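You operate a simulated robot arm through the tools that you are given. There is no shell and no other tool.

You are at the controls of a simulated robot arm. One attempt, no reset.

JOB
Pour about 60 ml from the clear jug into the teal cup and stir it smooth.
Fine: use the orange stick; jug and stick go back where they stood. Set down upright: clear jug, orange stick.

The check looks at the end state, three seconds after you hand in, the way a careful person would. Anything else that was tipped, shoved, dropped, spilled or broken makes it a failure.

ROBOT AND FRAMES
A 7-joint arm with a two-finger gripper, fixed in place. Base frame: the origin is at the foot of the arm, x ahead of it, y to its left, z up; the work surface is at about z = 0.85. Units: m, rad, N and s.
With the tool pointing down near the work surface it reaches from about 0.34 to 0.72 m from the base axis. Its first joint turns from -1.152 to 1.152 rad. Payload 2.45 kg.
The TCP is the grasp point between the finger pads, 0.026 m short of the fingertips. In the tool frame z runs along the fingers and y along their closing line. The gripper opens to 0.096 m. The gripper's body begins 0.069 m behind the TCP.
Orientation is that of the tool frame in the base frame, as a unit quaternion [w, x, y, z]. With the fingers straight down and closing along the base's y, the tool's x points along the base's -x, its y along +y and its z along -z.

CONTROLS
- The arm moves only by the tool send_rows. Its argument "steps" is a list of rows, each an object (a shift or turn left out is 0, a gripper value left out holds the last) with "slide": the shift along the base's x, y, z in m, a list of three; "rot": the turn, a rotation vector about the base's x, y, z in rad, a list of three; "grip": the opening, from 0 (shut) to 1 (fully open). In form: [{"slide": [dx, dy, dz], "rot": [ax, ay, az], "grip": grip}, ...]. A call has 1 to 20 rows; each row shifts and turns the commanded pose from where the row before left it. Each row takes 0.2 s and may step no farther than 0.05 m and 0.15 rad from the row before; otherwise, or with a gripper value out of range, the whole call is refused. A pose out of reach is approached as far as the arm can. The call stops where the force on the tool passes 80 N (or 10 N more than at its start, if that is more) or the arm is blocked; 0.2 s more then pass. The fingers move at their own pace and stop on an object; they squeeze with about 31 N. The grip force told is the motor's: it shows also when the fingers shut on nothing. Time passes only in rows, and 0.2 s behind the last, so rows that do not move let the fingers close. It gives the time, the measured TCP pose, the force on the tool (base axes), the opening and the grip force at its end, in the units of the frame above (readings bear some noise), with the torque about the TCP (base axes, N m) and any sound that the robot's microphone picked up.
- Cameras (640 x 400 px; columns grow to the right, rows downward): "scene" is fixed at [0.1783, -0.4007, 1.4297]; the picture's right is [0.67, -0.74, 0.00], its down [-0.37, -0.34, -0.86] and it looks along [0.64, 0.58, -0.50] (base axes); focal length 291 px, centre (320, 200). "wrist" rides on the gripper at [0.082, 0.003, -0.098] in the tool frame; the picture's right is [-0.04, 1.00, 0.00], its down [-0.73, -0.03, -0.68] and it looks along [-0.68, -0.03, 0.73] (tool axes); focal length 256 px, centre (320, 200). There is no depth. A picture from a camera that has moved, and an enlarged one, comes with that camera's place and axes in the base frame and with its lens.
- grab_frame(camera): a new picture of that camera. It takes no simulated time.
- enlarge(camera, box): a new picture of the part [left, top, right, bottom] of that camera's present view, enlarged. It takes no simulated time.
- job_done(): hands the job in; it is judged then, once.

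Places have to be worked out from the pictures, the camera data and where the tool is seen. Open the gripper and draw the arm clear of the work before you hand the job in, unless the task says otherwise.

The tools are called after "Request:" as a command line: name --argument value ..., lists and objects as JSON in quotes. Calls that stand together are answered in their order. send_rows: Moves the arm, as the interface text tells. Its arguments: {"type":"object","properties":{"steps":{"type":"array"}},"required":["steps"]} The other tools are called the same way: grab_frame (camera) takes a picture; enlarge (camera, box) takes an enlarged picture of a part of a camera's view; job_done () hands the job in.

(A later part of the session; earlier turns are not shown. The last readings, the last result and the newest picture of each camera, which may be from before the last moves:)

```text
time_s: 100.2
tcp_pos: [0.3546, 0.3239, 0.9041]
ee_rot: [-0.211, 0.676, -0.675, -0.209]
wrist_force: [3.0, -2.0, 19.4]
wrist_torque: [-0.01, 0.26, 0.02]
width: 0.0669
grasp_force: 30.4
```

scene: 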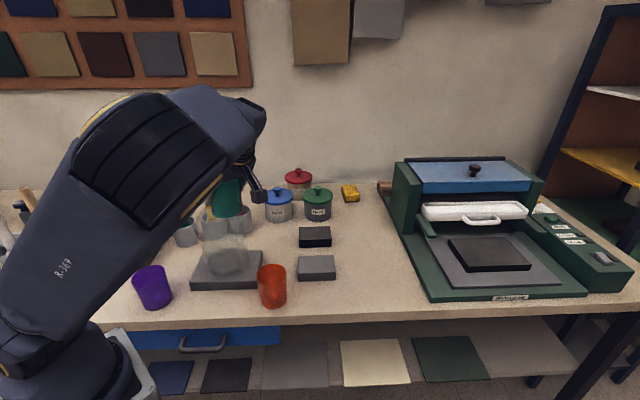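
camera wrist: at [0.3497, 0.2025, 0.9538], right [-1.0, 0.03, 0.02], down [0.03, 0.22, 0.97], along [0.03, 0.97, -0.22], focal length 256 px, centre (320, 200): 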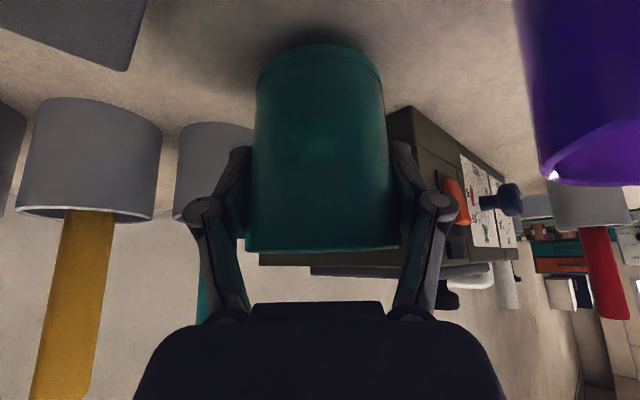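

The cup is standing on the table (19 N). I relieve the load slightly and open the fingers to 84 mm.

Request:
send_rows --steps '[{"slide": [0, 0, 0.001]}, {"grip": 0.74}, {"grip": 0.78}, {"grip": 0.85}, {"grip": 0.875}, {}, {"slide": [0, 0, 0.02]}, {"slide": [0, 0, 0.03]}, {"slide": [0, 0, 0.04]}, {"slide": [0, 0, 0.04]}, {}]'

Request:
enlarge --camera "scene" --box '[110, 190, 240, 300]'

```text
time_s: 102.6
tcp_pos: [0.3533, 0.3224, 1.0345]
ee_rot: [-0.209, 0.676, -0.675, -0.209]
wrist_force: [0.0, 0.2, 0.3]
wrist_torque: [0.0, 0.01, -0.04]
width: 0.0839
grasp_force: 0.1
```

```text
3.64 times, centred on (175, 245) of scene
camera zoom: at [0.1783, -0.4007, 1.4297], right [0.67, -0.74, 0.0], down [-0.37, -0.34, -0.86], along [0.64, 0.58, -0.5], focal length 1058 px, centre (847, 36)
```

zoom: 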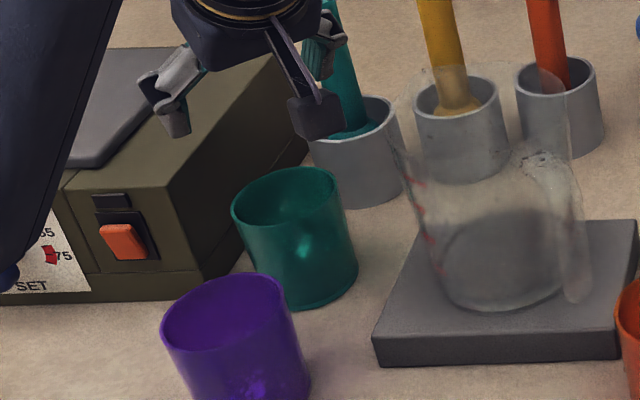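

The cup is back in place, upright. I return to the earlier overhead viewpoint to measure its level.

Request:
send_rows --steps '[{"slide": [0, 0, 0.02]}, {"slide": [0, -0.0155, 0.016], "rot": [-0.121, 0, 0]}, {"slide": [0, -0.0155, 0.016], "rot": [-0.121, 0, 0]}, {"slide": [0, -0.0155, 0.016], "rot": [-0.121, 0, 0]}, {"slide": [0, -0.0155, 0.016], "rot": [-0.121, 0, 0]}, {"slide": [0, -0.0155, 0.016], "rot": [-0.121, 0, 0]}, {"slide": [0, -0.0155, 0.016], "rot": [-0.121, 0, 0]}, {"slide": [0, -0.0155, 0.016], "rot": [-0.121, 0, 0]}, {"slide": [-0.002, -0.0155, 0.0125], "rot": [-0.12, 0, 0]}, {}, {}]'

Request:
grab_frame --camera "wrist"

Request:
enlarge --camera "wrist" --box '[295, 170, 355, 235]'

Request:
enlarge --camera "wrist" --box '[170, 40, 330, 180]'

```text
time_s: 105.0
tcp_pos: [0.3515, 0.2, 1.1782]
ee_rot: [-0.13, -0.695, 0.695, -0.128]
wrist_force: [-0.4, 0.6, 0.0]
wrist_torque: [0.01, 0.0, 0.01]
width: 0.0838
grasp_force: 0.0
```

```text
taken
camera wrist: at [0.3475, 0.1602, 1.3007], right [-1.0, 0.04, -0.01], down [0.03, 0.93, 0.37], along [0.03, 0.37, -0.93], focal length 256 px, centre (320, 200)
```

wrist: 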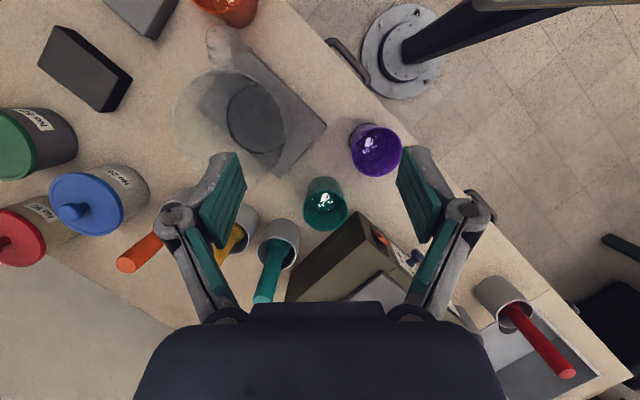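

```text
6.15 times, centred on (325, 202) of wrist
camera zoom: at [0.3475, 0.1602, 1.3007], right [-1.0, 0.04, -0.01], down [0.03, 0.93, 0.37], along [0.03, 0.37, -0.93], focal length 1575 px, centre (289, 185)
```

zoom: 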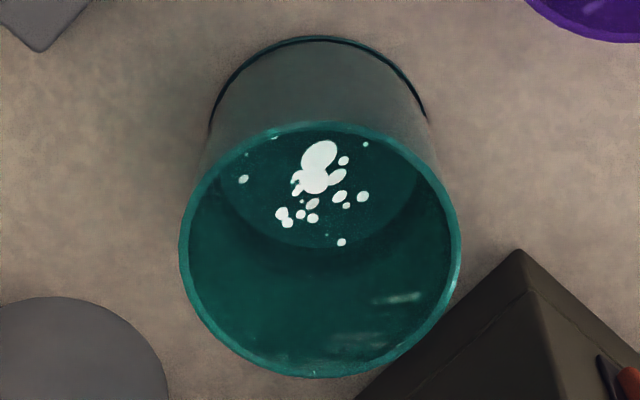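

```text
2.86 times, centred on (250, 110) of wrist
camera zoom: at [0.3475, 0.1602, 1.3007], right [-1.0, 0.04, -0.01], down [0.03, 0.93, 0.37], along [0.03, 0.37, -0.93], focal length 731 px, centre (520, 457)
```

zoom: 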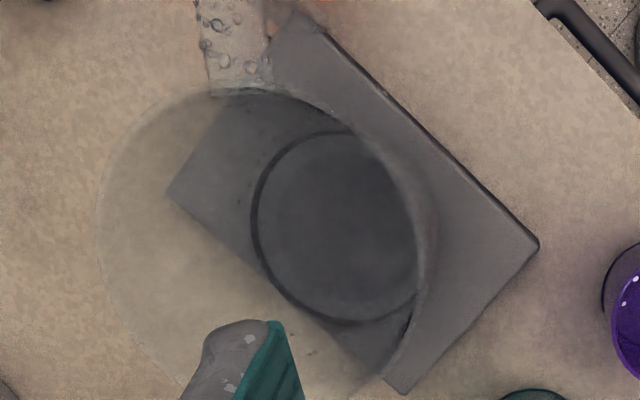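

I zoom further into the cup to read the liquid line.

Request:
enlarge --camera "wrist" --box '[303, 188, 348, 226]'

Request:
send_rows --steps '[{"slide": [0.0, 0.03, 0.01]}, {"slide": [0.0, 0.03, 0.01]}, {}]'

Request:
enlarge --camera "wrist" --box '[295, 125, 355, 190]'

```text
10.53 times, centred on (326, 207) of wrist
camera zoom: at [0.3475, 0.1602, 1.3007], right [-1.0, 0.04, -0.01], down [0.03, 0.93, 0.37], along [0.03, 0.37, -0.93], focal length 2695 px, centre (262, 126)
```

zoom: 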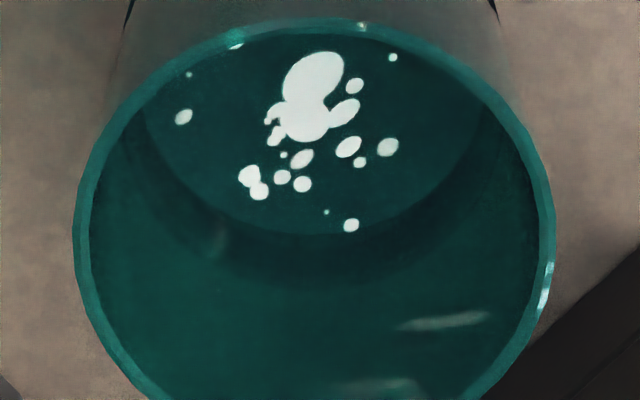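

```text
time_s: 105.8
tcp_pos: [0.3517, 0.2588, 1.1984]
ee_rot: [0.128, 0.696, -0.695, 0.127]
wrist_force: [-0.2, -0.6, 0.1]
wrist_torque: [0.01, 0.01, 0.02]
width: 0.084
grasp_force: 0.0
```

```text
6.15 times, centred on (325, 158) of wrist
camera zoom: at [0.3477, 0.22, 1.3205], right [-1.0, 0.04, -0.01], down [0.03, 0.93, 0.37], along [0.03, 0.37, -0.93], focal length 1575 px, centre (289, 462)
```

zoom: 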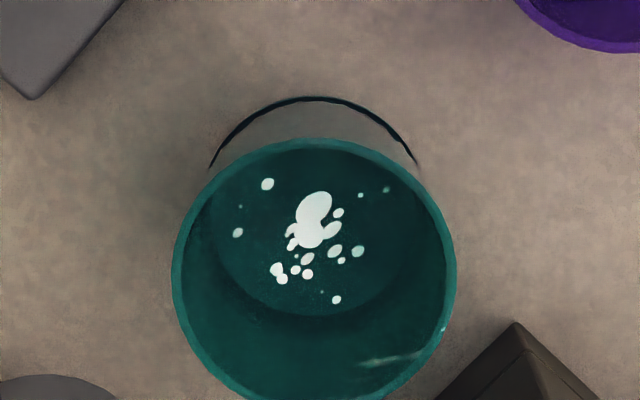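

The cup-line is fuzzy, so I compare the jug's level with the earlier picture from the same viewpoint (same box), which should show the returned volume.

Request:
enlarge --camera "scene" --box '[180, 200, 280, 290]'

Request:
enlarge --camera "scene" --box '[205, 235, 255, 275]'

```text
4.44 times, centred on (230, 245) of scene
camera zoom: at [0.1783, -0.4007, 1.4297], right [0.67, -0.74, 0.0], down [-0.37, -0.34, -0.86], along [0.64, 0.58, -0.5], focal length 1293 px, centre (720, 0)
```

zoom: 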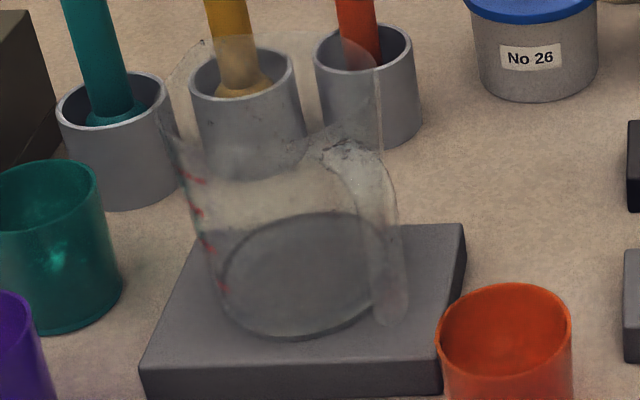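

```text
10.00 times, centred on (230, 255) of scene
camera zoom: at [0.1783, -0.4007, 1.4297], right [0.67, -0.74, 0.0], down [-0.37, -0.34, -0.86], along [0.64, 0.58, -0.5], focal length 2910 px, centre (1220, -350)
```

zoom: 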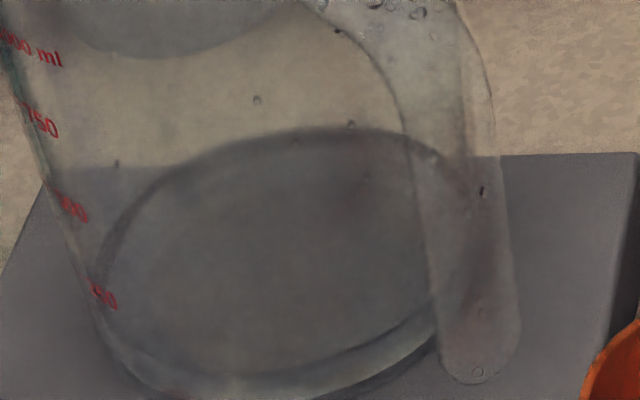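

I need a sharper reading of the jug's level; I zoom in on its lower part.

Request:
enlarge --camera "scene" --box '[212, 258, 246, 280]'

Request:
enlarge --camera "wrist" --box '[190, 0, 310, 130]'

```text
16.00 times, centred on (229, 269) of scene
camera zoom: at [0.1783, -0.4007, 1.4297], right [0.67, -0.74, 0.0], down [-0.37, -0.34, -0.86], along [0.64, 0.58, -0.5], focal length 4655 px, centre (1776, -904)
```

zoom: 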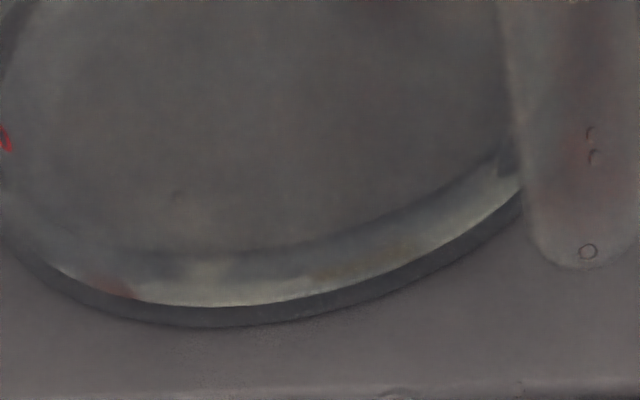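

```text
3.08 times, centred on (250, 65) of wrist
camera zoom: at [0.3477, 0.22, 1.3205], right [-1.0, 0.04, -0.01], down [0.03, 0.93, 0.37], along [0.03, 0.37, -0.93], focal length 788 px, centre (535, 615)
```

zoom: 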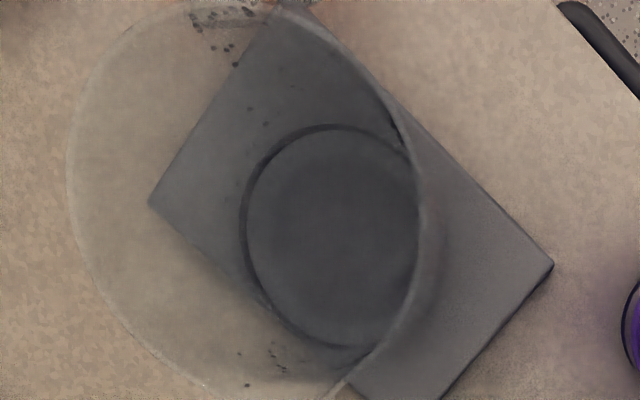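

The evidence for the current cup content is about 62–75 ml, with the jug level giving the widest uncertainty. I'll re-grasp the jug (it must go home anyway) and weigh it: against the 2.2 N / 0.189 N·m before the pour-back this tells how much came back. First I go to the standoff behind its handle.

Request:
send_rows --steps '[{"slide": [0.0123, -0.0286, 0], "rot": [0.1238, 0, 0], "grip": 0.45}, {"slide": [0.0123, -0.0286, 0], "rot": [0.1238, 0, 0]}, {"slide": [0.0123, -0.0286, 0], "rot": [0.1238, 0, 0]}, {"slide": [0.0123, -0.0286, 0], "rot": [0.1238, 0, 0]}, {"slide": [0.0123, -0.0286, 0], "rot": [0.1238, 0, 0]}, {"slide": [0.0123, -0.0286, 0], "rot": [0.1238, 0, 0]}, {"slide": [0.0123, -0.0286, 0], "rot": [0.1238, 0, 0]}, {"slide": [0.0107, -0.0236, 0], "rot": [0.1238, 0, 0]}, {"slide": [0, 0, -0.045]}, {"slide": [0, 0, -0.045]}, {"slide": [0, 0, -0.045]}, {}, {}]'

Request:
grab_frame --camera "wrist"

Request:
enlarge --camera "scene" --box '[180, 180, 300, 290]'

```text
time_s: 108.6
tcp_pos: [0.4476, 0.0381, 1.0621]
ee_rot: [-0.217, 0.674, -0.672, -0.217]
wrist_force: [0.5, 0.5, 0.9]
wrist_torque: [0.03, -0.01, 0.01]
width: 0.043
grasp_force: 0.1
```

```text
taken
camera wrist: at [0.4442, -0.0858, 1.0955], right [-1.0, 0.03, 0.02], down [0.03, 0.2, 0.98], along [0.03, 0.98, -0.2], focal length 256 px, centre (320, 200)
```

wrist: 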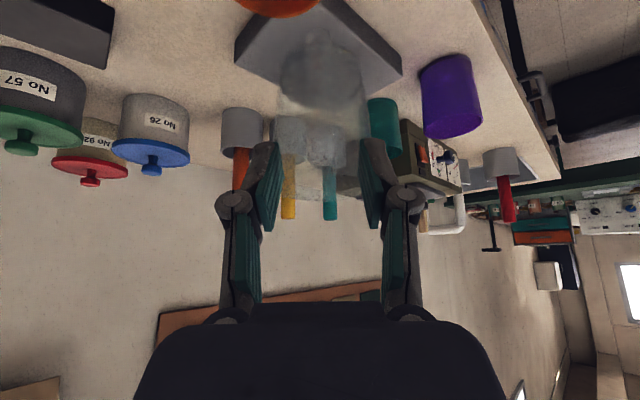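

```text
3.64 times, centred on (240, 235) of scene
camera zoom: at [0.1783, -0.4007, 1.4297], right [0.67, -0.74, 0.0], down [-0.37, -0.34, -0.86], along [0.64, 0.58, -0.5], focal length 1058 px, centre (611, 73)
```

zoom: 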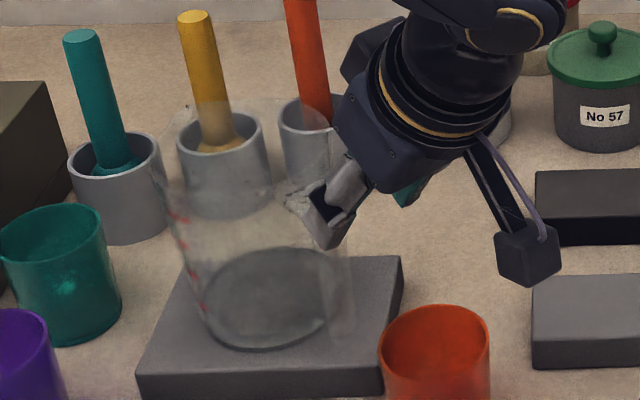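

I advance along the tool axis to the previous handle grasp point.

Request:
send_rows --steps '[{"slide": [0.0002, 0.0113, -0.0169]}, {"slide": [0.0002, 0.0113, -0.0169]}, {"slide": [0.0002, 0.0113, -0.0169]}, {"slide": [0.0002, 0.0113, -0.0169]}, {"slide": [0.0001, 0.0112, -0.0167]}, {}]'

Request:
enlarge --camera "wrist" --box '[200, 30, 440, 230]'

Request:
enlarge --camera "scene" --box '[195, 200, 275, 290]'

```text
time_s: 110.0
tcp_pos: [0.4494, 0.0924, 0.9781]
ee_rot: [-0.217, 0.674, -0.672, -0.218]
wrist_force: [0.3, 0.7, -0.1]
wrist_torque: [0.02, -0.03, 0.01]
width: 0.0434
grasp_force: 0.0
```

```text
2.00 times, centred on (320, 130) of wrist
camera zoom: at [0.4456, -0.0303, 1.0116], right [-1.0, 0.03, 0.02], down [0.03, 0.2, 0.98], along [0.03, 0.98, -0.2], focal length 512 px, centre (320, 340)
```

zoom: 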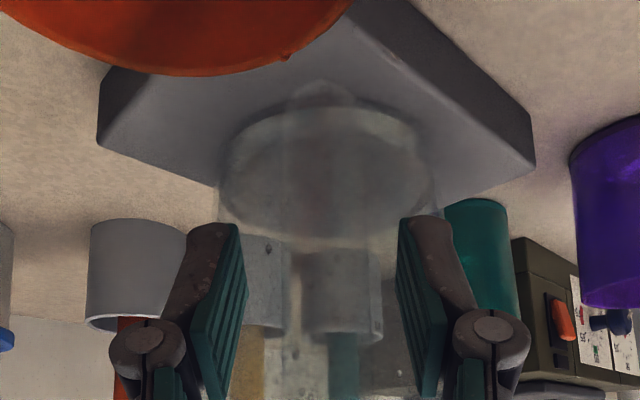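

```text
4.44 times, centred on (235, 245) of scene
camera zoom: at [0.1783, -0.4007, 1.4297], right [0.67, -0.74, 0.0], down [-0.37, -0.34, -0.86], along [0.64, 0.58, -0.5], focal length 1293 px, centre (698, 0)
```

zoom: 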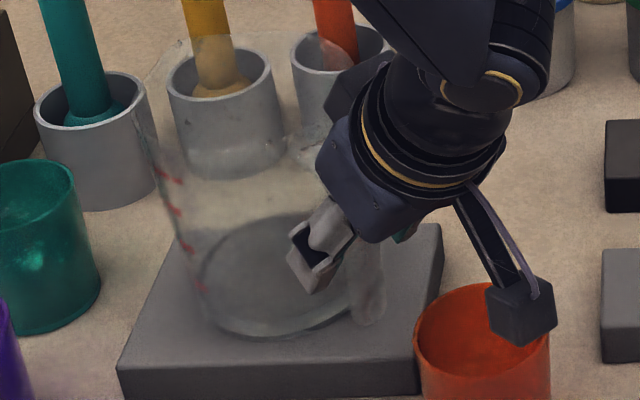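

The pose matches the release pose. I close on the handle and lift slowly.

Request:
send_rows --steps '[{"grip": 0.3}, {"grip": 0.2}, {"grip": 0}, {"grip": 0}, {"grip": 0}, {"slide": [0, 0, 0.004]}, {"slide": [0, 0, 0.008]}, {"slide": [0, 0, 0.015]}, {"slide": [0, 0, 0.025]}, {"slide": [0, 0, 0.03]}, {"slide": [0, 0, 0.02]}, {}, {}, {}]'

Request:
enlarge --camera "scene" --box '[170, 150, 310, 290]'

Request:
send_rows --steps '[{}]'

Request:
send_rows --steps '[{}]'

Request:
send_rows --steps '[{}]'

Request:
send_rows --steps '[{}]'

Request:
send_rows --steps '[{}]'

Request:
send_rows --steps '[{}]'

Request:
send_rows --steps '[{}]'

Request:
send_rows --steps '[{}]'

Request:
send_rows --steps '[{}]'

Request:
send_rows --steps '[{}]'

Request:
send_rows --steps '[{}]'

Request:
send_rows --steps '[{}]'

```text
time_s: 113.0
tcp_pos: [0.4489, 0.0924, 1.081]
ee_rot: [-0.217, 0.674, -0.672, -0.217]
wrist_force: [-0.7, 0.3, -1.8]
wrist_torque: [-0.22, 0.0, 0.03]
width: 0.0214
grasp_force: 30.8
```

```text
2.86 times, centred on (240, 220) of scene
camera zoom: at [0.1784, -0.4007, 1.4297], right [0.67, -0.74, 0.0], down [-0.37, -0.34, -0.86], along [0.64, 0.58, -0.5], focal length 831 px, centre (549, 143)
```

zoom: 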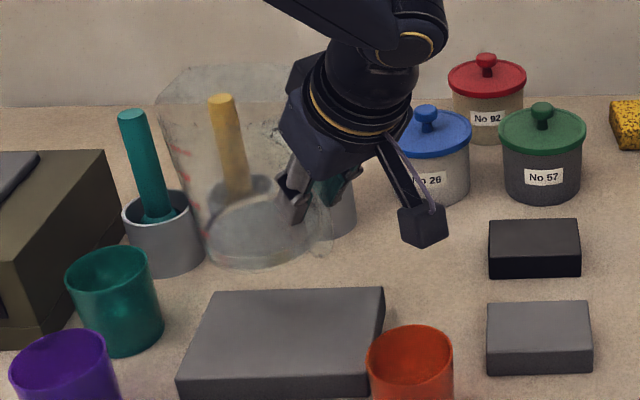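

```text
time_s: 113.4
tcp_pos: [0.4485, 0.0929, 1.0817]
ee_rot: [-0.217, 0.673, -0.672, -0.217]
wrist_force: [0.1, -0.2, -2.5]
wrist_torque: [-0.25, 0.0, 0.01]
width: 0.0214
grasp_force: 31.5
```

```text
time_s: 113.8
tcp_pos: [0.4489, 0.0923, 1.0809]
ee_rot: [-0.217, 0.673, -0.672, -0.218]
wrist_force: [0.2, -0.2, -2.4]
wrist_torque: [-0.24, -0.02, -0.02]
width: 0.0214
grasp_force: 30.4
```

```text
time_s: 114.2
tcp_pos: [0.4493, 0.0923, 1.0808]
ee_rot: [-0.217, 0.674, -0.672, -0.218]
wrist_force: [-0.3, -0.2, -2.4]
wrist_torque: [-0.24, -0.05, 0.0]
width: 0.0216
grasp_force: 31.1
```

```text
time_s: 114.6
tcp_pos: [0.4488, 0.0925, 1.0807]
ee_rot: [-0.217, 0.673, -0.672, -0.218]
wrist_force: [-0.2, -0.2, -2.2]
wrist_torque: [-0.27, 0.0, 0.01]
width: 0.0213
grasp_force: 31.0
```

```text
time_s: 115.0
tcp_pos: [0.4491, 0.0923, 1.08]
ee_rot: [-0.217, 0.674, -0.672, -0.217]
wrist_force: [1.0, 0.5, -2.3]
wrist_torque: [-0.24, -0.01, 0.0]
width: 0.0211
grasp_force: 30.6
```

```text
time_s: 115.4
tcp_pos: [0.4486, 0.0923, 1.0808]
ee_rot: [-0.217, 0.674, -0.672, -0.218]
wrist_force: [1.6, -0.5, -2.9]
wrist_torque: [-0.2, 0.0, 0.0]
width: 0.0213
grasp_force: 30.8
```

```text
time_s: 115.8
tcp_pos: [0.449, 0.0926, 1.0799]
ee_rot: [-0.218, 0.673, -0.672, -0.217]
wrist_force: [-0.4, -0.5, -3.6]
wrist_torque: [-0.22, -0.02, -0.03]
width: 0.0215
grasp_force: 31.0
```

```text
time_s: 116.2
tcp_pos: [0.4482, 0.0921, 1.0804]
ee_rot: [-0.218, 0.674, -0.672, -0.218]
wrist_force: [0.2, 0.7, -1.4]
wrist_torque: [-0.22, 0.0, -0.01]
width: 0.0213
grasp_force: 30.7
```

```text
time_s: 116.6
tcp_pos: [0.4485, 0.0927, 1.0804]
ee_rot: [-0.218, 0.673, -0.672, -0.217]
wrist_force: [-0.2, -0.1, -2.4]
wrist_torque: [-0.2, -0.03, -0.03]
width: 0.0211
grasp_force: 30.7
```

```text
time_s: 117.0
tcp_pos: [0.4496, 0.0935, 1.0809]
ee_rot: [-0.217, 0.674, -0.672, -0.218]
wrist_force: [0.5, 0.0, -2.5]
wrist_torque: [-0.26, 0.02, -0.02]
width: 0.0214
grasp_force: 31.7
```

```text
time_s: 117.4
tcp_pos: [0.4492, 0.0917, 1.081]
ee_rot: [-0.217, 0.673, -0.673, -0.217]
wrist_force: [0.1, -0.8, -3.6]
wrist_torque: [-0.21, 0.01, -0.01]
width: 0.0213
grasp_force: 30.9
```

```text
time_s: 117.8
tcp_pos: [0.4488, 0.0922, 1.0806]
ee_rot: [-0.217, 0.674, -0.672, -0.217]
wrist_force: [-1.5, -0.5, -3.1]
wrist_torque: [-0.2, 0.04, -0.02]
width: 0.021
grasp_force: 30.8
```

The jug now weighs about 2.55 N / 0.228 N·m versus 3.05 N / 0.267 N·m at the start, so about 50 ± 10 ml remain in the cup by weight; geometry and level gave about 62–70. Combined this is about 60 ml, so I'm satisfied. Now I carry the jug home, retracing the path: first a lift and half of the turn.

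Request:
send_rows --steps '[{"slide": [0, 0, 0.02]}, {"slide": [0, 0, 0.03]}, {"slide": [0.0033, -0.0032, 0], "rot": [0, 0, -0.05]}, {"slide": [0.0066, -0.0064, 0], "rot": [0, 0, -0.1]}, {"slide": [0.0066, -0.0064, 0], "rot": [0, 0, -0.1]}, {"slide": [0.0066, -0.0064, 0], "rot": [0, 0, -0.1]}, {"slide": [0.0066, -0.0064, 0], "rot": [0, 0, -0.1]}, {"slide": [0.0066, -0.0064, 0], "rot": [0, 0, -0.1]}, {"slide": [0.0066, -0.0064, 0], "rot": [0, 0, -0.1]}, {"slide": [0.0066, -0.0064, 0], "rot": [0, 0, -0.1]}, {"slide": [0.0066, -0.0064, 0], "rot": [0, 0, -0.1]}, {"slide": [0.0066, -0.0064, 0], "rot": [0, 0, -0.1]}, {"slide": [0.0066, -0.0064, 0], "rot": [0, 0, -0.1]}, {"slide": [0.0066, -0.0064, 0], "rot": [0, 0, -0.1]}, {"slide": [0.0066, -0.0064, 0], "rot": [0, 0, -0.1]}, {}, {}]'

Request:
grab_frame --camera "scene"

```text
time_s: 121.4
tcp_pos: [0.5322, 0.0112, 1.1314]
ee_rot: [0.303, -0.153, 0.939, 0.049]
wrist_force: [-0.5, -0.5, -3.6]
wrist_torque: [-0.07, 0.2, -0.01]
width: 0.0211
grasp_force: 31.0
```

```text
taken
```

scene: 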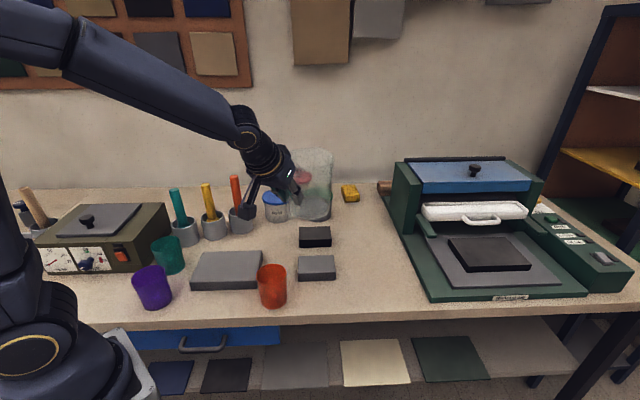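

Halfway (yaw 18°). I complete the second half toward the home position, still high.

Request:
send_rows --steps '[{"slide": [0.0069, -0.0066, 0], "rot": [0, 0, -0.1014]}, {"slide": [0.0069, -0.0066, 0], "rot": [0, 0, -0.1014]}, {"slide": [0.0069, -0.0066, 0], "rot": [0, 0, -0.1014]}, {"slide": [0.0069, -0.0066, 0], "rot": [0, 0, -0.1014]}, {"slide": [0.0069, -0.0066, 0], "rot": [0, 0, -0.1014]}, {"slide": [0.0069, -0.0066, 0], "rot": [0, 0, -0.1014]}, {"slide": [0.0069, -0.0066, 0], "rot": [0, 0, -0.1014]}, {"slide": [0.0069, -0.0066, 0], "rot": [0, 0, -0.1014]}, {"slide": [0.0069, -0.0066, 0], "rot": [0, 0, -0.1014]}, {"slide": [0.0069, -0.0066, 0], "rot": [0, 0, -0.1014]}, {"slide": [0.0069, -0.0066, 0], "rot": [0, 0, -0.1014]}, {"slide": [0.0074, -0.0066, 0], "rot": [0, 0, -0.1014]}, {}, {}]'

Request:
enlarge --camera "scene" --box '[310, 140, 450, 260]'

```text
time_s: 124.4
tcp_pos: [0.6141, -0.0666, 1.131]
ee_rot: [0.277, 0.411, 0.858, -0.133]
wrist_force: [-0.2, 0.9, -2.7]
wrist_torque: [0.19, 0.13, -0.02]
width: 0.0209
grasp_force: 31.0
```

```text
3.33 times, centred on (380, 200) of scene
camera zoom: at [0.1784, -0.4008, 1.4297], right [0.67, -0.74, 0.0], down [-0.37, -0.34, -0.86], along [0.64, 0.58, -0.5], focal length 970 px, centre (120, 200)
```

zoom: 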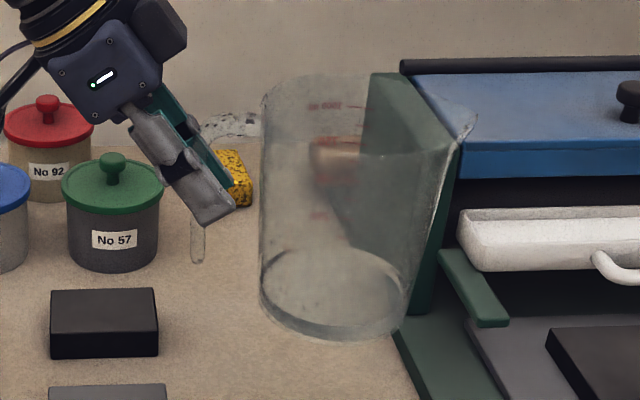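

The jug is level above its place. I lower it to about 2 cm above the table and compare with the initial picture.

Request:
send_rows --steps '[{"slide": [0.0008, -0.0008, -0.02]}, {"slide": [0, 0, -0.03]}, {"slide": [0, 0, -0.035]}, {"slide": [0, 0, -0.035]}, {"slide": [0, 0, -0.028]}, {"slide": [0, 0, -0.015]}, {}, {}]'

Request:
enlarge --camera "scene" --box '[310, 215, 438, 305]'

```text
time_s: 126.2
tcp_pos: [0.6161, -0.0671, 0.9675]
ee_rot: [0.277, 0.412, 0.858, -0.132]
wrist_force: [0.3, -0.8, -2.5]
wrist_torque: [0.17, 0.13, 0.0]
width: 0.0213
grasp_force: 30.7
```

```text
4.44 times, centred on (374, 260) of scene
camera zoom: at [0.1784, -0.4008, 1.4297], right [0.67, -0.74, 0.0], down [-0.37, -0.34, -0.86], along [0.64, 0.58, -0.5], focal length 1293 px, centre (80, -67)
```

zoom: 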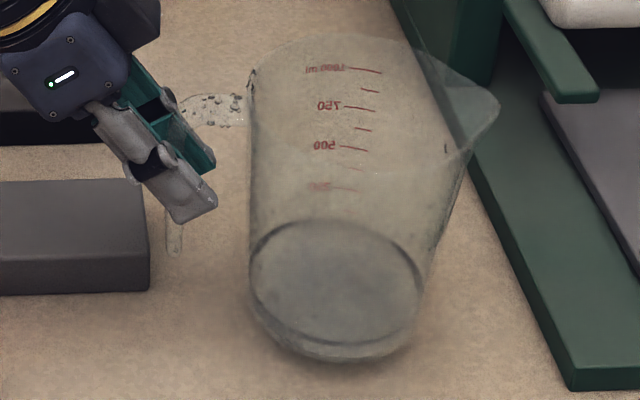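

I zoom in to compare the handle end and base edges with the initial picture more carefully.

Request:
enlarge --camera "scene" --box '[335, 240, 415, 300]'

Request:
enlarge --camera "wrist" --box '[200, 30, 440, 230]'

```text
6.67 times, centred on (375, 270) of scene
camera zoom: at [0.1784, -0.4008, 1.4297], right [0.67, -0.74, 0.0], down [-0.37, -0.34, -0.86], along [0.64, 0.58, -0.5], focal length 1940 px, centre (-47, -267)
```

zoom: 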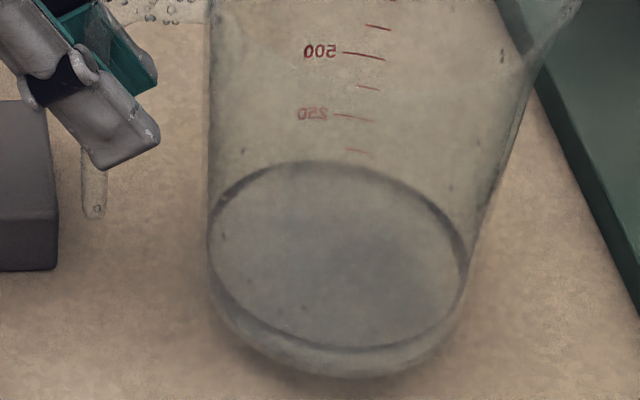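

```text
2.00 times, centred on (320, 130) of wrist
camera zoom: at [0.5402, 0.0328, 1.0004], right [0.8, 0.6, 0.02], down [0.1, -0.17, 0.98], along [0.59, -0.78, -0.2], focal length 512 px, centre (320, 340)
```

zoom: 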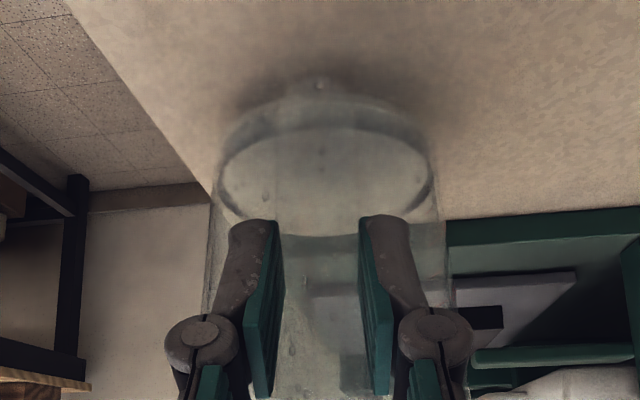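

Compared with the start, the jug is yawed about 4° in the grip and sits about 3 mm too far along image-right. I correct both and lower to near contact.

Request:
send_rows --steps '[{"rot": [0, 0, 0.0375], "slide": [-0.0012, 0.0012, -0.002]}, {"rot": [0, 0, 0.0375], "slide": [-0.0011, 0.0013, -0.002]}, {"slide": [0, 0, -0.003]}, {}, {}]'

Request:
enlarge --camera "scene" --box '[310, 215, 438, 305]'

Request:
enlarge --camera "scene" --box '[335, 240, 415, 300]'

```text
time_s: 127.4
tcp_pos: [0.6122, -0.0657, 0.9605]
ee_rot: [0.282, 0.379, 0.873, -0.123]
wrist_force: [0.7, 0.0, -1.7]
wrist_torque: [0.16, 0.14, 0.0]
width: 0.0211
grasp_force: 31.3
```

```text
4.44 times, centred on (374, 260) of scene
camera zoom: at [0.1784, -0.4008, 1.4297], right [0.67, -0.74, 0.0], down [-0.37, -0.34, -0.86], along [0.64, 0.58, -0.5], focal length 1293 px, centre (80, -67)
```

zoom: 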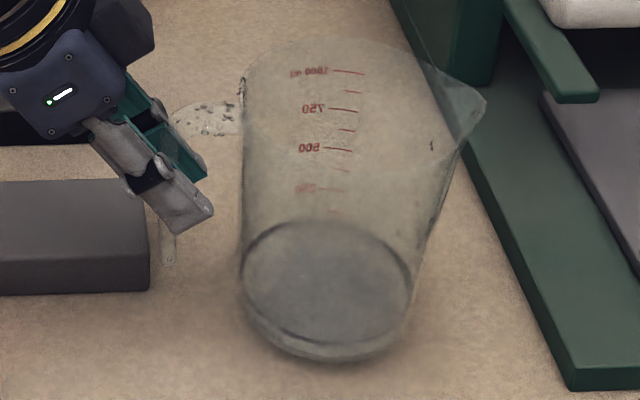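

```text
6.67 times, centred on (375, 270) of scene
camera zoom: at [0.1784, -0.4008, 1.4297], right [0.67, -0.74, 0.0], down [-0.37, -0.34, -0.86], along [0.64, 0.58, -0.5], focal length 1940 px, centre (-47, -267)
```

zoom: 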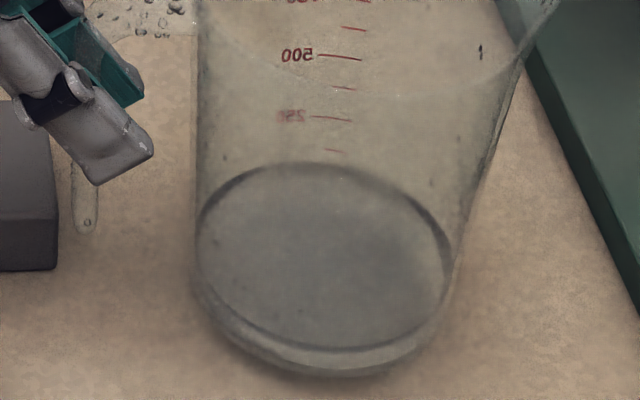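

Now handle and base both match the initial picture with a uniform 7 mm height left. I add a small tilt-back against the grip sag and lower to contact in small steps.

Request:
send_rows --steps '[{"rot": [-0.0088, -0.0082, 0], "slide": [0, 0, -0.002]}, {"slide": [0, 0, -0.0025]}, {}]'

Request:
send_rows --steps '[{"slide": [0, 0, -0.0015]}, {}]'

Request:
send_rows --steps '[{"slide": [0, 0, -0.0015]}, {}]'

```text
time_s: 128.2
tcp_pos: [0.6126, -0.0649, 0.9563]
ee_rot: [0.287, 0.378, 0.871, -0.125]
wrist_force: [-0.5, 0.4, -3.1]
wrist_torque: [0.18, 0.15, 0.02]
width: 0.0213
grasp_force: 31.3
```

```text
time_s: 128.8
tcp_pos: [0.6131, -0.0651, 0.9549]
ee_rot: [0.287, 0.379, 0.871, -0.125]
wrist_force: [-0.5, 0.5, -2.4]
wrist_torque: [0.17, 0.15, 0.0]
width: 0.0213
grasp_force: 30.7
```

```text
time_s: 129.4
tcp_pos: [0.6117, -0.0659, 0.9525]
ee_rot: [0.287, 0.378, 0.872, -0.125]
wrist_force: [-0.1, -0.3, -2.4]
wrist_torque: [0.15, 0.18, 0.01]
width: 0.0212
grasp_force: 31.0
```

Still hanging freely (torque unchanged). I continue in 1.5 mm steps.

Request:
send_rows --steps '[{"slide": [0, 0, -0.0015]}, {}]'

Request:
send_rows --steps '[{"slide": [0, 0, -0.0015]}, {}]'

Request:
enlarge --camera "scene" --box '[335, 240, 415, 300]'

```text
time_s: 130.0
tcp_pos: [0.6124, -0.0653, 0.9518]
ee_rot: [0.287, 0.378, 0.871, -0.124]
wrist_force: [-0.2, -0.7, -2.9]
wrist_torque: [0.18, 0.17, 0.0]
width: 0.0213
grasp_force: 30.6
```

```text
time_s: 130.6
tcp_pos: [0.6133, -0.0647, 0.9513]
ee_rot: [0.288, 0.378, 0.871, -0.125]
wrist_force: [0.7, 0.1, -1.8]
wrist_torque: [0.15, 0.15, -0.03]
width: 0.0215
grasp_force: 31.4
```

```text
6.67 times, centred on (375, 270) of scene
camera zoom: at [0.1784, -0.4008, 1.4297], right [0.67, -0.74, 0.0], down [-0.37, -0.34, -0.86], along [0.64, 0.58, -0.5], focal length 1940 px, centre (-47, -267)
```

zoom: 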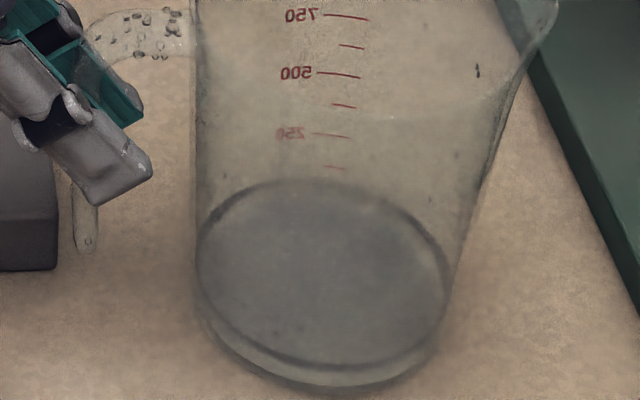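

The image positions now match the initial ones; contact should be imminent. I continue in 1 mm steps.

Request:
send_rows --steps '[{"slide": [0, 0, -0.001]}, {}]'

Request:
send_rows --steps '[{"slide": [0, 0, -0.001]}, {}]'

Request:
send_rows --steps '[{"slide": [0, 0, -0.001]}, {}]'

```text
time_s: 131.2
tcp_pos: [0.6141, -0.0646, 0.9495]
ee_rot: [0.288, 0.378, 0.871, -0.124]
wrist_force: [0.6, -0.7, -3.0]
wrist_torque: [0.17, 0.14, 0.01]
width: 0.0214
grasp_force: 31.3
```

```text
time_s: 131.8
tcp_pos: [0.6129, -0.0645, 0.9474]
ee_rot: [0.287, 0.379, 0.871, -0.126]
wrist_force: [-0.1, -1.0, -2.4]
wrist_torque: [0.16, 0.15, 0.0]
width: 0.0214
grasp_force: 31.4
```

```text
time_s: 132.4
tcp_pos: [0.6126, -0.0643, 0.9481]
ee_rot: [0.289, 0.378, 0.871, -0.125]
wrist_force: [-1.0, 0.7, 3.8]
wrist_torque: [-0.48, -0.34, -0.08]
width: 0.0213
grasp_force: 30.4
```

First contact on the spout-side edge at z≈0.948. I tilt back a bit more and settle it.

Request:
send_rows --steps '[{"rot": [-0.0088, -0.0082, 0]}, {"slide": [0, 0, -0.001]}, {}]'

Request:
send_rows --steps '[{"slide": [0, 0, -0.001]}, {}]'

```text
time_s: 133.2
tcp_pos: [0.6133, -0.0649, 0.9467]
ee_rot: [0.293, 0.378, 0.869, -0.127]
wrist_force: [-3.4, 3.6, 11.1]
wrist_torque: [-0.05, 0.06, -0.02]
width: 0.0215
grasp_force: 31.1
```

```text
time_s: 133.8
tcp_pos: [0.6137, -0.0658, 0.9466]
ee_rot: [0.294, 0.377, 0.869, -0.128]
wrist_force: [-5.7, 4.0, 22.0]
wrist_torque: [-0.2, -0.12, -0.06]
width: 0.0215
grasp_force: 30.6
```

The jug bears fully on the table (22 N). I relieve the load and look before releasing.

Request:
send_rows --steps '[{"slide": [0, 0, 0.001]}, {}]'

Request:
enlarge --camera "scene" --box '[310, 215, 438, 305]'

```text
time_s: 134.4
tcp_pos: [0.6128, -0.0646, 0.9471]
ee_rot: [0.292, 0.378, 0.869, -0.127]
wrist_force: [0.1, 2.8, 14.2]
wrist_torque: [-0.29, -0.51, 0.05]
width: 0.0213
grasp_force: 30.7
```

```text
4.44 times, centred on (374, 260) of scene
camera zoom: at [0.1781, -0.4007, 1.4298], right [0.67, -0.74, 0.0], down [-0.37, -0.34, -0.86], along [0.64, 0.58, -0.5], focal length 1293 px, centre (80, -67)
```

zoom: 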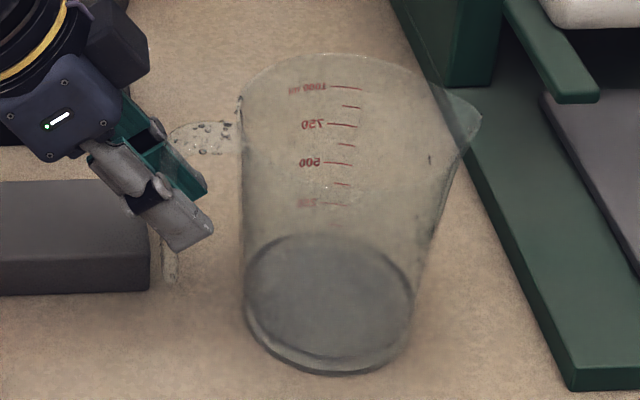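

The jug matches its initial picture almost exactly, and its level is 10 px (≈8.3 mm ≈ 60 ml) lower than at the start, just right. I release it gently.

Request:
send_rows --steps '[{"slide": [0, 0, 0.0006]}, {"grip": 0.25}, {"grip": 0.3}, {"grip": 0.4}, {"grip": 0.5}, {"grip": 0.5}, {}]'

Request:
enlarge --camera "scene" --box '[310, 215, 438, 305]'

Request:
enlarge --camera "wrist" --box '[200, 30, 440, 230]'

```text
time_s: 136.0
tcp_pos: [0.6139, -0.0649, 0.9461]
ee_rot: [0.293, 0.377, 0.869, -0.127]
wrist_force: [0.6, 0.3, -0.3]
wrist_torque: [0.0, -0.04, 0.01]
width: 0.0478
grasp_force: 0.1
```

```text
4.44 times, centred on (374, 260) of scene
camera zoom: at [0.1783, -0.4007, 1.4297], right [0.67, -0.74, 0.0], down [-0.37, -0.34, -0.86], along [0.64, 0.58, -0.5], focal length 1293 px, centre (80, -67)
```

zoom: 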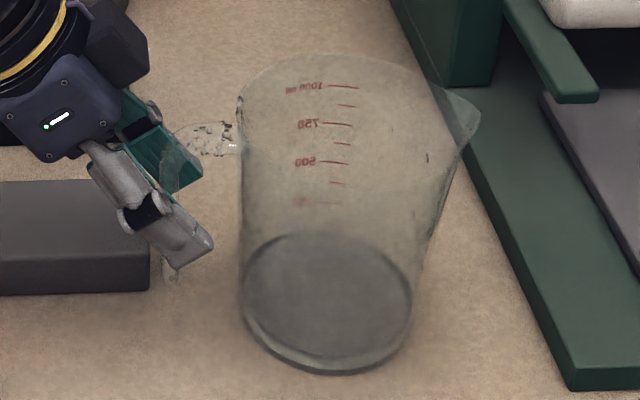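

```text
2.00 times, centred on (320, 130) of wrist
camera zoom: at [0.5298, 0.0294, 0.9768], right [0.75, 0.66, 0.02], down [0.1, -0.15, 0.98], along [0.65, -0.74, -0.18], focal length 512 px, centre (320, 340)
```

zoom: 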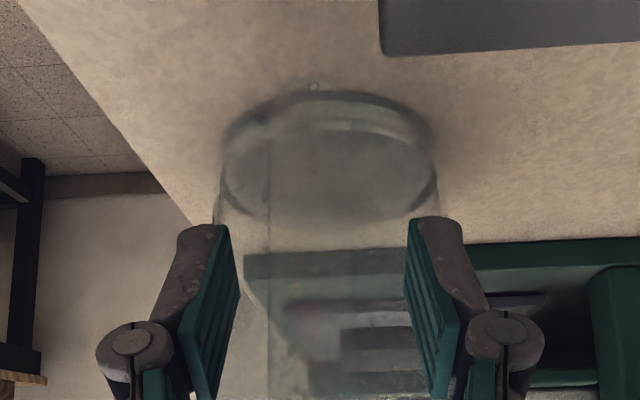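

The jug is released and matches its original place. I back out along the tool axis, rise, and turn toward the orange stick (estimated at about (0.59, 0.33), top z≈1.055).

Request:
send_rows --steps '[{"slide": [-0.0083, 0.0088, 0.0159]}, {"slide": [-0.0124, 0.0132, 0.0238]}, {"slide": [-0.0124, 0.0132, 0.0238]}, {"slide": [-0.0165, 0.0176, 0.0317]}, {"slide": [0, 0, 0.04], "grip": 0.7}, {"slide": [0, 0, 0.04]}, {"slide": [-0.0094, 0.0252, 0.002], "rot": [0, 0, 0.134]}, {"slide": [-0.0094, 0.0252, 0.002], "rot": [0, 0, 0.134]}, {"slide": [-0.0094, 0.0252, 0.002], "rot": [0, 0, 0.134]}, {"slide": [-0.0094, 0.0252, 0.002], "rot": [0, 0, 0.134]}, {"slide": [-0.0094, 0.0252, 0.002], "rot": [0, 0, 0.134]}, {"slide": [-0.0094, 0.0252, 0.002], "rot": [0, 0, 0.134]}, {"slide": [-0.0094, 0.0252, 0.002], "rot": [0, 0, 0.134]}, {"slide": [-0.0094, 0.0252, 0.002], "rot": [0, 0, 0.134]}, {"slide": [-0.0094, 0.0252, 0.002], "rot": [0, 0, 0.134]}, {"slide": [-0.0094, 0.0252, 0.002], "rot": [0, 0, 0.134]}, {}, {}]'

Request:
grab_frame --camera "wrist"

Request:
grab_frame --camera "scene"

```text
time_s: 139.8
tcp_pos: [0.4703, 0.2404, 1.142]
ee_rot: [0.308, -0.244, 0.916, 0.082]
wrist_force: [0.1, 0.0, -0.2]
wrist_torque: [0.0, -0.03, 0.03]
width: 0.0672
grasp_force: 0.1
```

```text
taken
camera wrist: at [0.3598, 0.1826, 1.1721], right [-0.47, 0.88, 0.02], down [0.17, 0.06, 0.98], along [0.87, 0.47, -0.18], focal length 256 px, centre (320, 200)
```

wrist: 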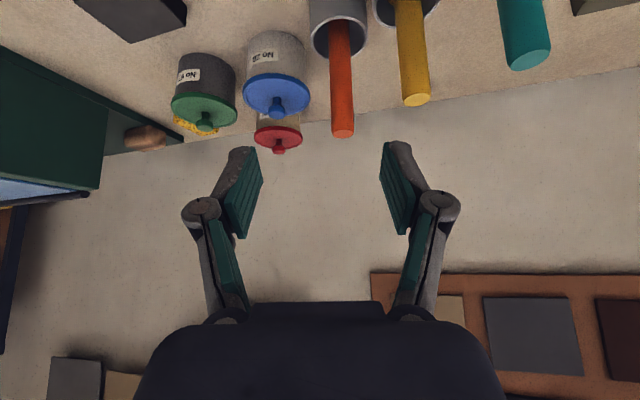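

```text
taken
```

scene: 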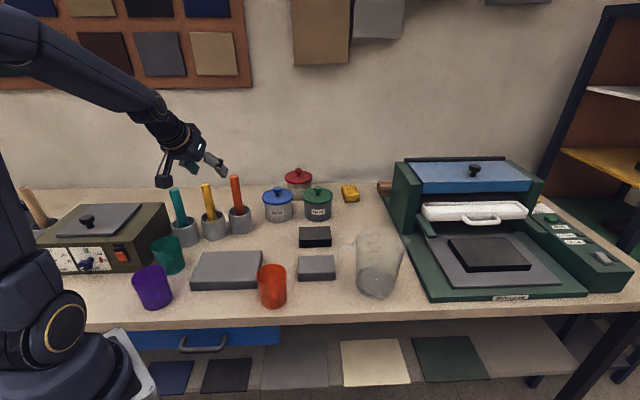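

I enlarge the orange stick in both views to locate its axis.

Request:
enlarge --camera "wrist" --box '[290, 0, 450, 150]'

Request:
enlarge --camera "scene" --box '[190, 165, 280, 245]'

```text
2.67 times, centred on (370, 75) of wrist
camera zoom: at [0.3598, 0.1826, 1.1721], right [-0.47, 0.88, 0.02], down [0.17, 0.06, 0.98], along [0.87, 0.47, -0.18], focal length 683 px, centre (187, 533)
```

zoom: 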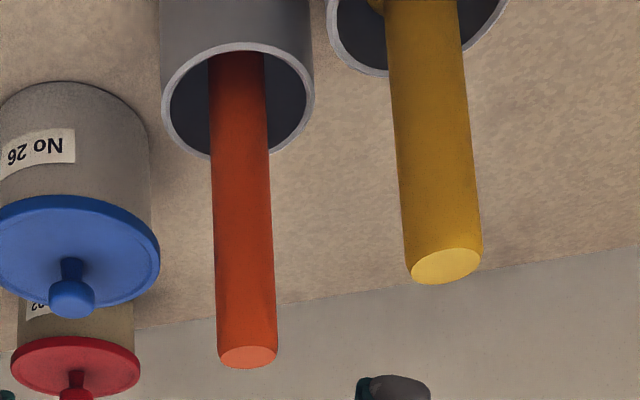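

```text
5.00 times, centred on (235, 205) of scene
camera zoom: at [0.1783, -0.4007, 1.4297], right [0.67, -0.74, 0.0], down [-0.37, -0.34, -0.86], along [0.64, 0.58, -0.5], focal length 1455 px, centre (745, 175)
```

zoom: 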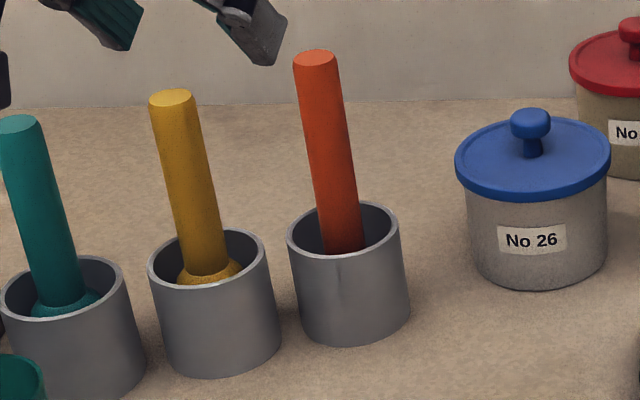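

The stick is vertical at about (0.589, 0.336), 24 mm thick, top z≈1.05. I move above it with the tool at 70°, fingers 67 mm open.

Request:
send_rows --steps '[{"slide": [0.0, 0.0, 0.0], "rot": [-0.0497, 0.0868, 0]}, {"slide": [0.02, 0.016, 0], "rot": [-0.0497, 0.0868, 0]}, {"slide": [0.03, 0.024, 0], "rot": [-0.0497, 0.0868, 0]}, {"slide": [0.03, 0.024, -0.005]}, {"slide": [0.025, 0.02, -0.01]}, {"slide": [0.0137, 0.0116, -0.01]}, {}, {}]'

Request:
grab_frame --camera "wrist"

Request:
enlarge --camera "scene" --box '[160, 110, 290, 245]'

```text
time_s: 141.6
tcp_pos: [0.5888, 0.3365, 1.118]
ee_rot: [0.168, -0.254, 0.952, 0.045]
wrist_force: [-0.8, -0.5, -0.5]
wrist_torque: [0.02, 0.0, -0.03]
width: 0.0671
grasp_force: 0.2
```

```text
taken
camera wrist: at [0.4903, 0.2855, 1.183], right [-0.47, 0.89, 0.01], down [0.41, 0.2, 0.89], along [0.78, 0.42, -0.46], focal length 256 px, centre (320, 200)
```

wrist: 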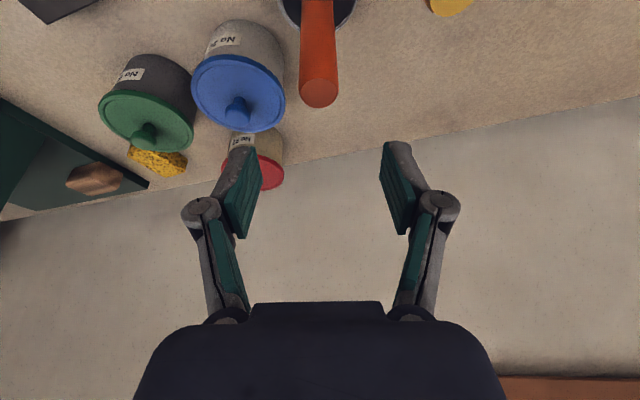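

```text
2.96 times, centred on (225, 178) of scene
camera zoom: at [0.1783, -0.4007, 1.4297], right [0.67, -0.74, 0.0], down [-0.37, -0.34, -0.86], along [0.64, 0.58, -0.5], focal length 862 px, centre (602, 267)
```

zoom: 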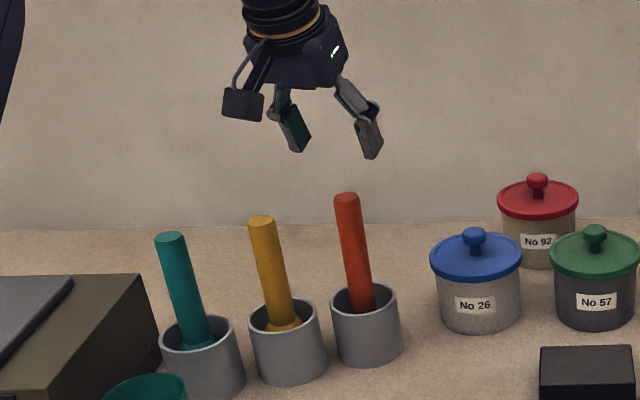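

The stick lies right on the tool's mid-plane and below the TCP. I descend to grip it about 3 cm below its top.

Request:
send_rows --steps '[{"slide": [0, 0.0005, -0.025]}, {"slide": [0, 0.0005, -0.03]}, {"slide": [0, 0, -0.025]}, {"slide": [0, 0, -0.018]}, {}]'

Request:
grab_frame --camera "wrist"

Request:
enlarge --camera "scene" --box '[190, 140, 280, 245]'

```text
time_s: 142.8
tcp_pos: [0.5877, 0.3367, 1.0164]
ee_rot: [0.168, -0.254, 0.951, 0.044]
wrist_force: [-0.4, 0.3, 0.8]
wrist_torque: [0.02, -0.01, 0.0]
width: 0.0674
grasp_force: 0.1
```

```text
taken
camera wrist: at [0.4903, 0.2858, 1.0841], right [-0.47, 0.89, 0.01], down [0.41, 0.2, 0.89], along [0.78, 0.42, -0.46], focal length 256 px, centre (320, 200)
```

wrist: 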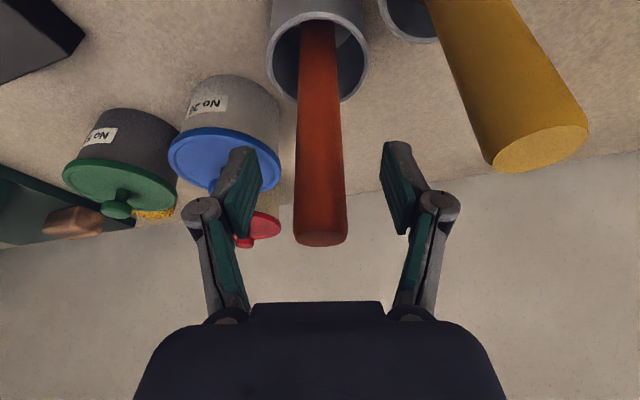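

```text
3.81 times, centred on (235, 192) of scene
camera zoom: at [0.1783, -0.4007, 1.4297], right [0.67, -0.74, 0.0], down [-0.37, -0.34, -0.86], along [0.64, 0.58, -0.5], focal length 1108 px, centre (644, 229)
```

zoom: 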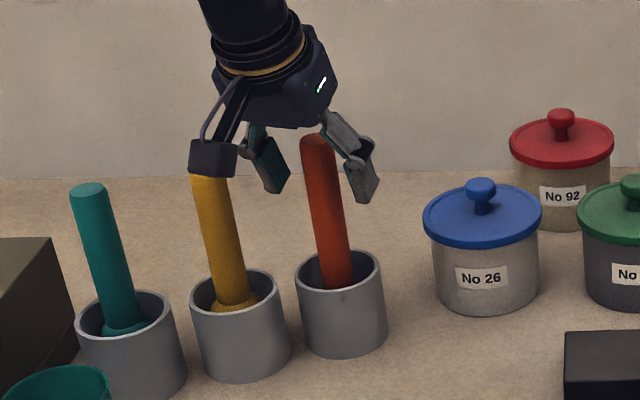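

The stick is centred between the fingers at the right depth. I close on it.

Request:
send_rows --steps '[{"grip": 0.4}, {"grip": 0.3}, {"grip": 0.2}, {"grip": 0}, {"grip": 0}, {"grip": 0}]'

Request:
grab_frame --camera "wrist"

```text
time_s: 144.2
tcp_pos: [0.588, 0.336, 1.0184]
ee_rot: [0.168, -0.254, 0.951, 0.045]
wrist_force: [-0.1, 0.6, 0.0]
wrist_torque: [-0.03, 0.01, 0.03]
width: 0.0258
grasp_force: 31.1
```

```text
taken
camera wrist: at [0.4903, 0.2858, 1.0844], right [-0.46, 0.89, 0.01], down [0.41, 0.2, 0.89], along [0.78, 0.42, -0.46], focal length 256 px, centre (320, 200)
```

wrist: 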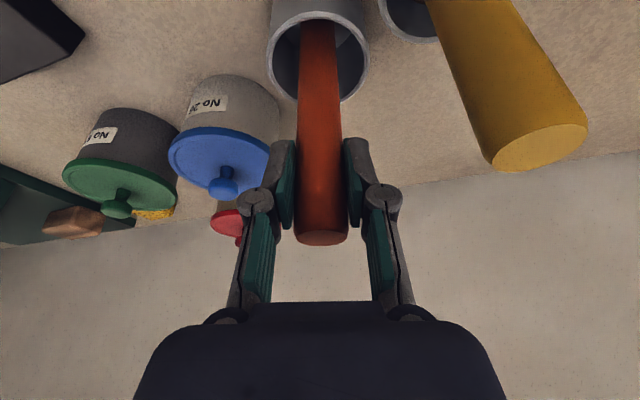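

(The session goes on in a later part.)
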